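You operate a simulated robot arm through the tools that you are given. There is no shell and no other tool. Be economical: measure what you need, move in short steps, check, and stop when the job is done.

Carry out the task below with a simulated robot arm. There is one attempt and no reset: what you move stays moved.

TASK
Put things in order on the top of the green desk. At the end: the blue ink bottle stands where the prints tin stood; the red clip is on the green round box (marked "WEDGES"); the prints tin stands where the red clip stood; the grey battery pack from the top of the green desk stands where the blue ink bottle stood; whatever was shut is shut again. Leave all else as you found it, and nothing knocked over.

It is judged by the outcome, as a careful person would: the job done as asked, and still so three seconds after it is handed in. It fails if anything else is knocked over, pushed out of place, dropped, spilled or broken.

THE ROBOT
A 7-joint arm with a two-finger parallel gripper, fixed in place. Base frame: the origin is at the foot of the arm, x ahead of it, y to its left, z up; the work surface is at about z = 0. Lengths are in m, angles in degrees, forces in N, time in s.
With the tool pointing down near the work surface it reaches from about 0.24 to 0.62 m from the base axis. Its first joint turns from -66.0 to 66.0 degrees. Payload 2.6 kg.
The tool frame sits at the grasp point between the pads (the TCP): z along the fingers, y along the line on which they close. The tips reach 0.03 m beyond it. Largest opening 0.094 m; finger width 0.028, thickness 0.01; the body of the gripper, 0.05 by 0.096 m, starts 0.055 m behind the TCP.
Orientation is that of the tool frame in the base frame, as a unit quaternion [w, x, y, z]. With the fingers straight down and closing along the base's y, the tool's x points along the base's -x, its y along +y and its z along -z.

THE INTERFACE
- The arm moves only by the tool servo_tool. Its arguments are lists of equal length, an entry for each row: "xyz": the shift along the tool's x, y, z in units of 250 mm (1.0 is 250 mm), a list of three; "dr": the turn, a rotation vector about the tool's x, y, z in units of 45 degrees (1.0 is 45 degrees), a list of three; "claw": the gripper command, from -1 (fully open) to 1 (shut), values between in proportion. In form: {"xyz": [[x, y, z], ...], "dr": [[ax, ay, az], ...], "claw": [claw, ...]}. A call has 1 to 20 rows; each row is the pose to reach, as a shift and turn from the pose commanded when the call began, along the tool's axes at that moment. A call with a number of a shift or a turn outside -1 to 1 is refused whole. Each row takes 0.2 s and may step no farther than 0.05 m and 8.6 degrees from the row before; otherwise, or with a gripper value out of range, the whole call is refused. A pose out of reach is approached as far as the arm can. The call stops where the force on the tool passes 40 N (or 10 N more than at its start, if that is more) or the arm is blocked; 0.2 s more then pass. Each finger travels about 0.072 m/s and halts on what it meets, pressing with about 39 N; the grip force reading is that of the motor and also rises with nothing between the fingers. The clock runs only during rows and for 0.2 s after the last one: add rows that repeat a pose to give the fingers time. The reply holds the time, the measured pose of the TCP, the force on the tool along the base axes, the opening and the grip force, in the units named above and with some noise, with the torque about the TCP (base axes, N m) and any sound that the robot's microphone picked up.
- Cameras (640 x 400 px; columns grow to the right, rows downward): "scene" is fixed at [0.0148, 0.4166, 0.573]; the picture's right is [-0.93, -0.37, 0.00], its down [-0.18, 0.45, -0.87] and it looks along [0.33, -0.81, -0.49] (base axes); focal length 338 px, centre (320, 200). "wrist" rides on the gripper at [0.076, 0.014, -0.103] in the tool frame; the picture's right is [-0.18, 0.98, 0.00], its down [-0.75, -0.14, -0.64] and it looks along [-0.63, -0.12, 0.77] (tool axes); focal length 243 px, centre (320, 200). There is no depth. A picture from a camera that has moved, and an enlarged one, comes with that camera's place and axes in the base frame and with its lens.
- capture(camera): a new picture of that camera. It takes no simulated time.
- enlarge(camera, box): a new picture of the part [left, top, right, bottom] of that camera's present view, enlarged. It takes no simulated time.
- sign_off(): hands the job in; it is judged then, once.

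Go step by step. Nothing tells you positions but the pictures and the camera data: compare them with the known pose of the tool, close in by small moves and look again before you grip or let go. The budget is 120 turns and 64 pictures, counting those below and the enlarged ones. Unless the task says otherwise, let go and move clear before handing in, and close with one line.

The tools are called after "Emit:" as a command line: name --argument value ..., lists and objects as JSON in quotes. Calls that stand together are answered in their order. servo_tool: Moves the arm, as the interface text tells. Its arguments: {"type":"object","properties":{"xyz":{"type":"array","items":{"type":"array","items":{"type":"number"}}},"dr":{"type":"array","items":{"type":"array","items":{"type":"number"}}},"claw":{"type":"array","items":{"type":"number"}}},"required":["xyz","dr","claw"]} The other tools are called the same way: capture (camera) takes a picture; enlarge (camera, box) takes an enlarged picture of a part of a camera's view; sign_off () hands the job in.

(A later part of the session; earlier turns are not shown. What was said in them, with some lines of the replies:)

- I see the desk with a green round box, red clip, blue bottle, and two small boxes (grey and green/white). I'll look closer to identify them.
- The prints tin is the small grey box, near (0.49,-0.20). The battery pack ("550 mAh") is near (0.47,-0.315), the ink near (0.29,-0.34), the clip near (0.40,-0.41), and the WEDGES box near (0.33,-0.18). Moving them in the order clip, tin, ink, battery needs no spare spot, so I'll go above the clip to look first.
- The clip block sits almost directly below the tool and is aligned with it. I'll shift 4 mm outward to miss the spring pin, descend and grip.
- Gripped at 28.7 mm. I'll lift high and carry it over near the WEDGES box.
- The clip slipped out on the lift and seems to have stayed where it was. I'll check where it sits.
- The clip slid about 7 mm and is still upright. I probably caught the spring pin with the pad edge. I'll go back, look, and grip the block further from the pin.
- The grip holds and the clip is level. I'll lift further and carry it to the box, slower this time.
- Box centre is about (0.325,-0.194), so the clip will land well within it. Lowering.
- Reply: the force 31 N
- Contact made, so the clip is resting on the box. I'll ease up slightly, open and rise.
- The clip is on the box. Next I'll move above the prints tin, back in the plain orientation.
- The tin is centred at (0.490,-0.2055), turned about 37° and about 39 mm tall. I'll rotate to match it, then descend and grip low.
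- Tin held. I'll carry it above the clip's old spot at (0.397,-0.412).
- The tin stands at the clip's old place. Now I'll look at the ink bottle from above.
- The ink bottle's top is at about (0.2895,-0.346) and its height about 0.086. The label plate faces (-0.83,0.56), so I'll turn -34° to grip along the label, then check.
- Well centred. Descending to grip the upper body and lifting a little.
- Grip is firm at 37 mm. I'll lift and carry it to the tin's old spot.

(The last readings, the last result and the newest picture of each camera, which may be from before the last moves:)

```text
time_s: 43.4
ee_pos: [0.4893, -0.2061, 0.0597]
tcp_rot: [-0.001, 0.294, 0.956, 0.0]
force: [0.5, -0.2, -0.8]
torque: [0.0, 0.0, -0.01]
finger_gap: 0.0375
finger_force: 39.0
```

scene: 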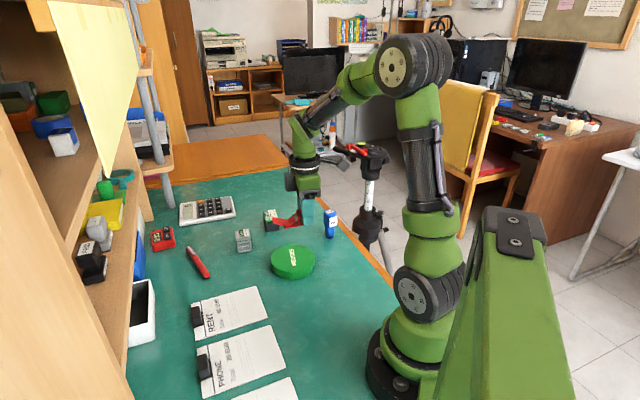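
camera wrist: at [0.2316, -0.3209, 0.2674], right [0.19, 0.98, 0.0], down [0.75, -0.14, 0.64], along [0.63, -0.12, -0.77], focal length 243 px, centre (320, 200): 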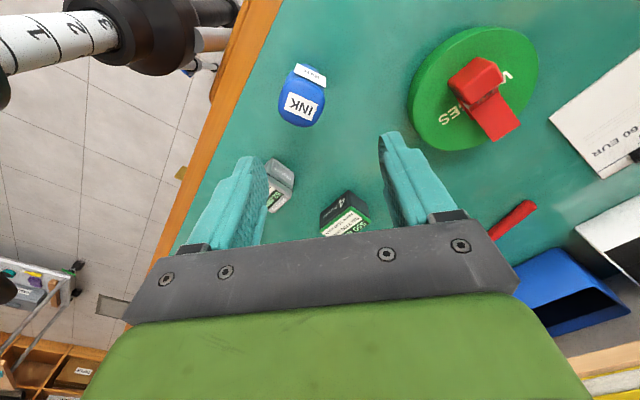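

Emit:
servo_tool --xyz '[[0, 0, 0.002], [0, 0, 0.004], [0, 0, 0.004]]' --dr '[[0, 0, 0], [0, 0, 0], [0, 0, 0]]' --claw '[1, 1, 1]'

Emit:
enlarge --camera "scene" --box '[220, 200, 290, 260]'

```text
time_s: 44.2
ee_pos: [0.4908, -0.2055, 0.0583]
tcp_rot: [0.0, 0.293, 0.956, -0.001]
force: [-3.9, 0.9, 9.5]
torque: [0.04, 0.19, -0.02]
finger_gap: 0.0377
finger_force: 39.4
```

```text
6.67 times, centred on (255, 230) of scene
camera zoom: at [0.0148, 0.4167, 0.573], right [-0.93, -0.37, 0.0], down [-0.18, 0.45, -0.87], along [0.33, -0.81, -0.49], focal length 2256 px, centre (753, 0)
```

zoom: 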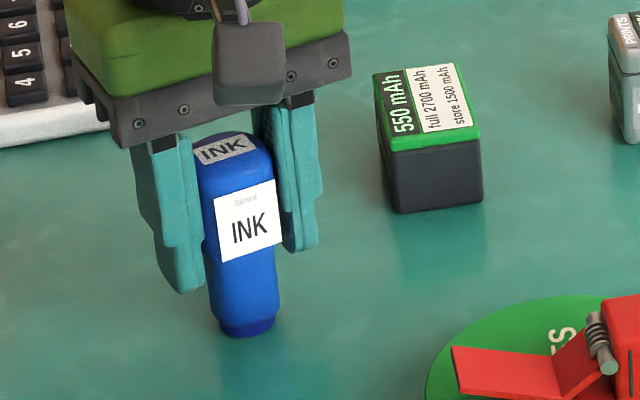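

Standing on the desk. I'll release gently and rise.

Emit:
servo_tool --xyz '[[0, 0, -0.002], [0, 0, -0.002], [0, 0, -0.002], [0, 0, -0.002], [0, 0, -0.002], [0, 0, -0.03], [0, 0, -0.12], [0, 0, -0.25], [0, 0, -0.38], [0, 0, -0.42], [0, 0, -0.42]]' --dr '[[0, 0, 0], [0, 0, 0], [0, 0, 0], [0, 0, 0], [0, 0, 0], [0, 0, 0], [0, 0, 0], [0, 0, 0], [0, 0, 0], [0, 0, 0], [0, 0, 0]]' --claw '[1, 0.1, -0.2, -0.5, -0.5, -0.5, -0.5, -0.5, -0.5, -0.5, -0.5]'

Emit:
enlarge --camera "scene" --box '[190, 170, 350, 290]'

Emit:
capture --camera "wrist"

```text
time_s: 46.6
ee_pos: [0.4895, -0.2062, 0.1632]
tcp_rot: [0.0, 0.292, 0.956, 0.0]
force: [0.1, -0.5, -0.1]
torque: [0.0, 0.0, 0.03]
finger_gap: 0.0707
finger_force: 0.1
```

```text
3.33 times, centred on (270, 230) of scene
camera zoom: at [0.0148, 0.4166, 0.573], right [-0.93, -0.37, 0.0], down [-0.18, 0.45, -0.87], along [0.33, -0.81, -0.49], focal length 1128 px, centre (487, 100)
```

zoom: 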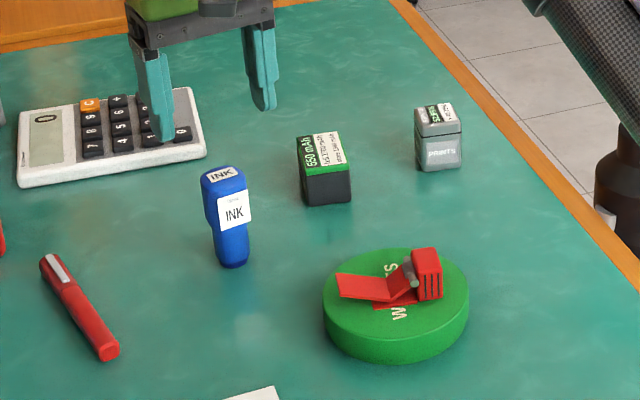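

```text
22 pictures are left
camera wrist: at [0.4345, -0.151, 0.2656], right [0.7, 0.71, 0.0], down [0.55, -0.54, 0.64], along [0.46, -0.45, -0.77], focal length 243 px, centre (320, 200)
```

wrist: 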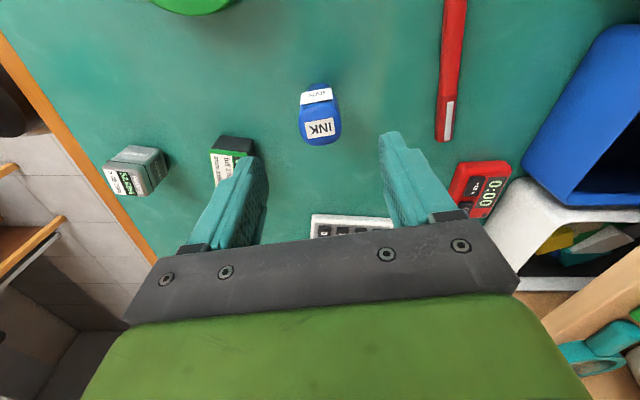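

Ink stands upright. Now over to the battery pack.

Emit:
servo_tool --xyz '[[-0.018, -0.075, 0], [-0.037, -0.15, 0], [-0.055, -0.226, 0], [-0.074, -0.301, 0], [-0.092, -0.376, 0], [-0.111, -0.452, 0], [-0.111, -0.452, 0]]' --dr '[[0, 0, -0.126], [0, 0, -0.252], [0, 0, -0.378], [0, 0, -0.504], [0, 0, -0.63], [0, 0, -0.756], [0, 0, -0.756]]' --claw '[-0.5, -0.5, -0.5, -0.5, -0.5, -0.5, -0.5]'

Emit:
enlarge --camera "wrist" --box '[240, 60, 400, 180]'

```text
time_s: 48.2
ee_pos: [0.4489, -0.3143, 0.164]
tcp_rot: [0.0, -0.001, 1.0, 0.001]
force: [0.2, -0.6, -0.5]
torque: [0.03, -0.03, 0.0]
finger_gap: 0.0704
finger_force: 0.0
```

```text
3.33 times, centred on (320, 120) of wrist
camera zoom: at [0.3735, -0.3007, 0.2652], right [0.18, 0.98, 0.0], down [0.75, -0.14, 0.64], along [0.63, -0.12, -0.77], focal length 809 px, centre (320, 467)
```

zoom: 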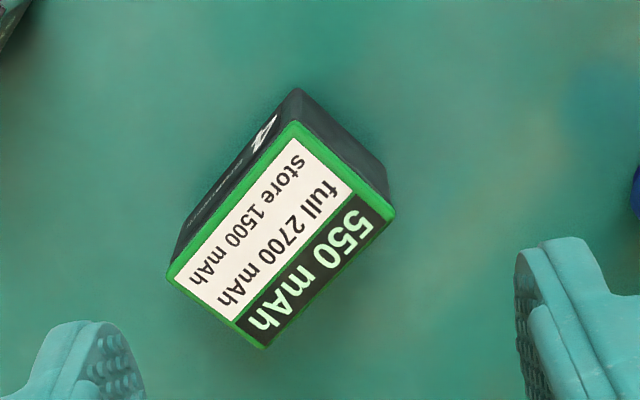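

The battery is centred at (0.475,-0.333), about 61×38×34 mm, with its long axis at -52.6°. I'll turn +37.4°, open fully, grip across its length, and check before descending.

Emit:
servo_tool --xyz '[[-0.02, -0.015, 0], [-0.04, -0.03, 0], [-0.062, -0.045, 0], [-0.083, -0.06, 0], [-0.104, -0.075, 0], [-0.104, -0.075, 0.12], [-0.104, -0.075, 0.24], [-0.104, -0.075, 0.24]]' --dr '[[0, 0, -0.166], [0, 0, -0.332], [0, 0, -0.498], [0, 0, -0.664], [0, 0, -0.831], [0, 0, -0.831], [0, 0, -0.831], [0, 0, -0.831]]' --claw '[-1, -1, -1, -1, -1, -1, -1, -1]'

Emit:
enlarge --camera "wrist" --box '[180, 60, 460, 235]'

```text
time_s: 50.0
ee_pos: [0.4755, -0.3343, 0.1048]
tcp_rot: [0.0, -0.321, 0.947, -0.001]
force: [-0.1, 0.3, -0.2]
torque: [0.0, 0.0, -0.03]
finger_gap: 0.0941
finger_force: 0.1
```

```text
2.29 times, centred on (320, 148) of wrist
camera zoom: at [0.4063, -0.3688, 0.2067], right [-0.45, 0.89, 0.0], down [0.68, 0.35, 0.64], along [0.57, 0.29, -0.77], focal length 555 px, centre (320, 320)
```

zoom: 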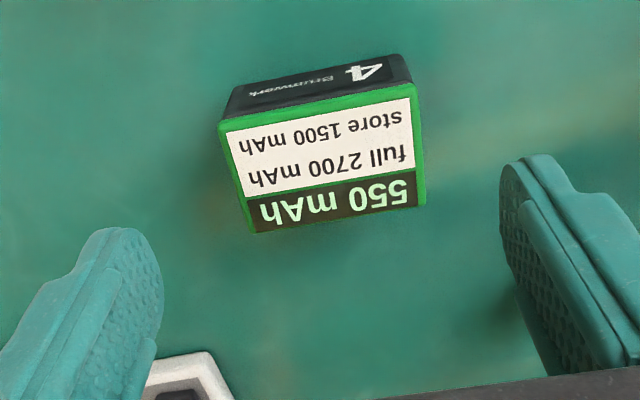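

Emit:
servo_tool --xyz '[[0, 0, 0.1], [0, 0, 0.2], [0, 0, 0.283], [0, 0, 0.283], [0, 0, 0.283], [0, 0, 0.283], [0, 0, 0.283], [0, 0, 0.283], [0, 0, 0.27], [0, 0, 0.23], [0, 0, 0.18], [0, 0, 0.18]]' --dr '[[0, 0, 0], [0, 0, 0], [0, 0, 0], [0, 0, 0], [0, 0, 0], [0, 0, 0], [0, 0, 0], [0, 0, 0], [0, 0, 0], [0, 0, 0], [0, 0, 0], [0, 0, 0]]' --claw '[-1, -1, -1, -1, 1, 1, 1, 1, 1, 1, 1, 1]'

Emit:
enlarge --camera "scene" --box '[230, 180, 340, 260]'

```text
time_s: 52.6
ee_pos: [0.4752, -0.334, 0.058]
tcp_rot: [0.001, -0.32, 0.947, -0.001]
force: [-0.1, 0.5, -1.8]
torque: [0.02, 0.0, -0.01]
finger_gap: 0.0662
finger_force: 38.8
```

```text
5.00 times, centred on (285, 220) of scene
camera zoom: at [0.0148, 0.4166, 0.573], right [-0.93, -0.37, 0.0], down [-0.18, 0.45, -0.87], along [0.33, -0.81, -0.49], focal length 1692 px, centre (495, 100)
```

zoom: 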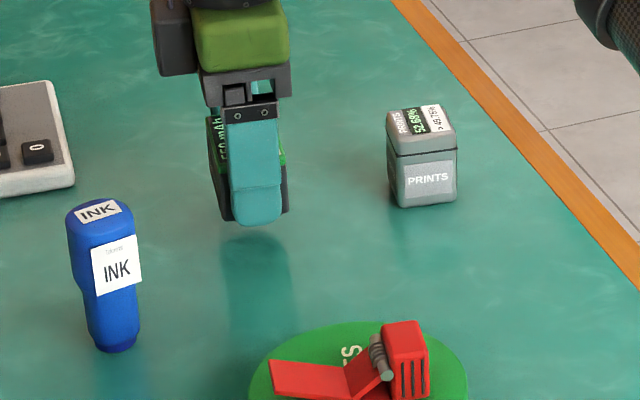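

Battery held level. I'll carry it to the ink's old spot at (0.2895,-0.347).

Emit:
servo_tool --xyz '[[0, 0, -0.1], [0, 0, -0.22], [0, 0, -0.32], [0.04, 0.026, -0.32], [0.13, 0.085, -0.32], [0.24, 0.158, -0.32], [0.35, 0.23, -0.32], [0.46, 0.302, -0.32], [0.55, 0.362, -0.32], [0.6, 0.395, -0.32], [0.622, 0.409, -0.32], [0.622, 0.409, -0.2], [0.622, 0.409, -0.06], [0.622, 0.409, 0.04], [0.622, 0.409, 0.07], [0.622, 0.409, 0.07]]' --dr '[[0, 0, 0], [0, 0, 0], [0, 0, 0], [0, 0, 0], [0, 0, 0], [0, 0, 0], [0, 0, 0], [0, 0, 0], [0, 0, 0], [0, 0, 0], [0, 0, 0], [0, 0, 0], [0, 0, 0], [0, 0, 0], [0, 0, 0], [0, 0, 0]]' --claw '[1, 1, 1, 1, 1, 1, 1, 1, 1, 1, 1, 1, 1, 1, 1, 1]'

Emit:
enlarge --camera "scene" --box '[250, 180, 370, 270]'

```text
time_s: 56.0
ee_pos: [0.2892, -0.3473, 0.0415]
tcp_rot: [0.0, -0.319, 0.948, 0.0]
force: [0.2, -0.5, -1.9]
torque: [0.01, -0.01, -0.02]
finger_gap: 0.066
finger_force: 39.1
```

```text
4.44 times, centred on (310, 225) of scene
camera zoom: at [0.0148, 0.4166, 0.573], right [-0.93, -0.37, 0.0], down [-0.18, 0.45, -0.87], along [0.33, -0.81, -0.49], focal length 1504 px, centre (364, 89)
```

zoom: 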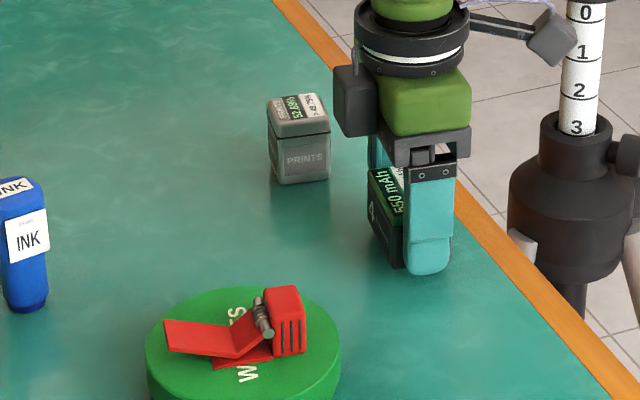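

Emit:
servo_tool --xyz '[[0, 0, 0.012], [0, 0, 0.022], [0, 0, 0.028], [0, 0, 0.028]]' --dr '[[0, 0, 0], [0, 0, 0], [0, 0, 0], [0, 0, 0]]' --claw '[1, 1, 1, 1]'

```text
time_s: 57.0
ee_pos: [0.2904, -0.3461, 0.0346]
tcp_rot: [-0.001, -0.321, 0.947, 0.0]
force: [0.0, 0.3, -2.2]
torque: [-0.02, 0.04, 0.01]
finger_gap: 0.0662
finger_force: 39.0
```

Emit:
servo_tool --xyz '[[0, 0, 0.003], [0, 0, 0.005], [0, 0, 0.005]]' --dr '[[0, 0, 0], [0, 0, 0], [0, 0, 0]]' --claw '[1, 1, 1]'

```text
time_s: 57.8
ee_pos: [0.2888, -0.3472, 0.0324]
tcp_rot: [0.0, -0.321, 0.947, 0.0]
force: [-1.0, -0.2, -2.1]
torque: [0.0, 0.0, -0.01]
finger_gap: 0.0661
finger_force: 38.7
```

Emit:
servo_tool --xyz '[[0, 0, 0.003], [0, 0, 0.004], [0, 0, 0.004]]' --dr '[[0, 0, 0], [0, 0, 0], [0, 0, 0]]' --claw '[1, 1, 1]'

Emit:
enlarge --camera "scene" --box '[300, 200, 360, 250]'

```text
time_s: 58.6
ee_pos: [0.29, -0.3466, 0.0317]
tcp_rot: [-0.001, -0.32, 0.947, 0.0]
force: [-3.4, 4.9, 12.0]
torque: [0.24, 0.15, 0.05]
finger_gap: 0.066
finger_force: 38.9
```

```text
8.00 times, centred on (330, 225) of scene
camera zoom: at [0.0148, 0.4167, 0.5729], right [-0.93, -0.37, 0.0], down [-0.18, 0.45, -0.87], along [0.33, -0.81, -0.49], focal length 2707 px, centre (240, 0)
```

zoom: 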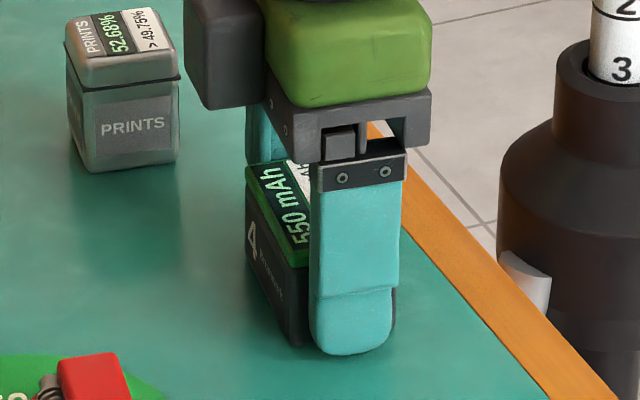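

Contact made. I'll release and rise clear.

Emit:
servo_tool --xyz '[[0, 0, -0.002], [0, 0, -0.002], [0, 0, -0.002], [0, 0, -0.002], [0, 0, -0.002], [0, 0, -0.03], [0, 0, -0.15], [0, 0, -0.3], [0, 0, -0.48], [0, 0, -0.6], [0, 0, -0.6]]' --dr '[[0, 0, 0], [0, 0, 0], [0, 0, 0], [0, 0, 0], [0, 0, 0], [0, 0, 0], [0, 0, 0], [0, 0, 0], [0, 0, 0], [0, 0, 0], [0, 0, 0]]' --claw '[1, -0.5, -1, -1, -1, -1, -1, -1, -1, -1, -1]'

Emit:
capture --camera "wrist"

Emit:
capture --camera "scene"

Emit:
enlarge --camera "scene" --box '[190, 180, 350, 290]'

```text
time_s: 61.0
ee_pos: [0.2892, -0.347, 0.1823]
tcp_rot: [0.0, -0.321, 0.947, -0.001]
force: [1.0, -1.6, 0.0]
torque: [0.06, 0.02, 0.03]
finger_gap: 0.0939
finger_force: 0.1
```

```text
16 pictures are left
camera wrist: at [0.2214, -0.3811, 0.2843], right [-0.45, 0.89, 0.0], down [0.68, 0.35, 0.64], along [0.57, 0.29, -0.77], focal length 243 px, centre (320, 200)
```

wrist: 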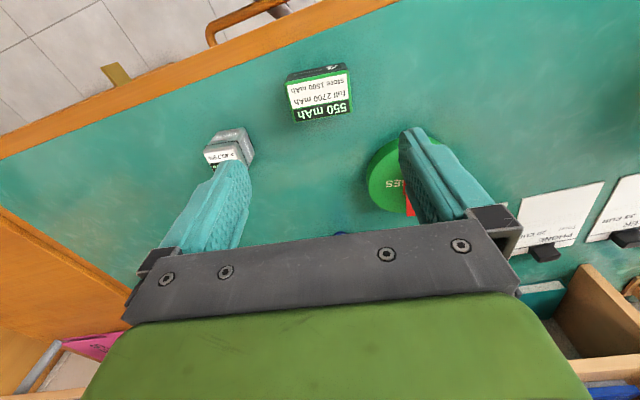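

```text
15 pictures are left
```

scene: 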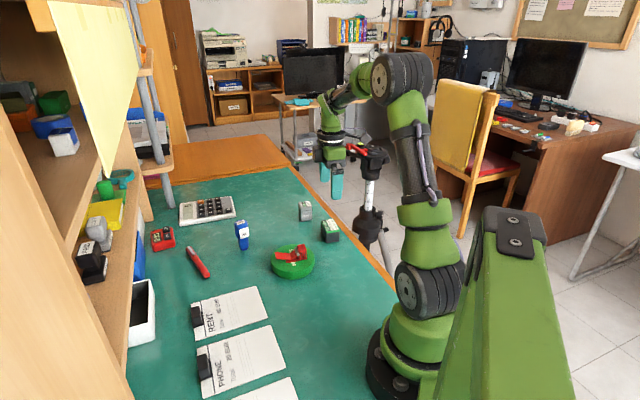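

```text
3.64 times, centred on (270, 235) of scene
camera zoom: at [0.0148, 0.4166, 0.573], right [-0.93, -0.37, 0.0], down [-0.18, 0.45, -0.87], along [0.33, -0.81, -0.49], focal length 1230 px, centre (502, 73)
```

zoom: 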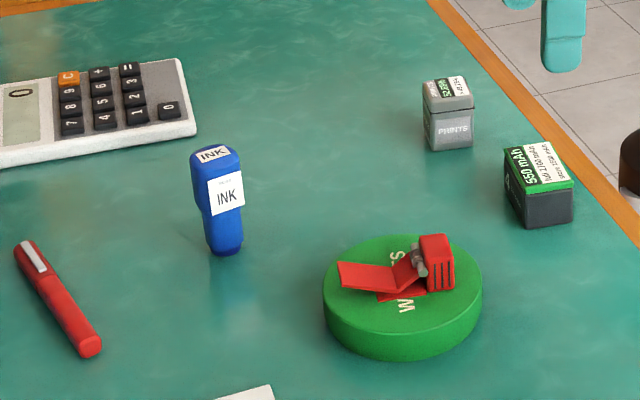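

Everything is in place and upright, the tin is shut, and the gripper is clear. Handing in.

Emit:
sign_off

```text
The job is handed in.
```

The job is done and handed in: the clip is on the WEDGES box, the prints tin is at the clip's old spot, the ink bottle at the tin's, and the battery pack at the ink's; the clip slipped from my first grip and slid about 7 mm, and I saw nothing else knocked over or moved.
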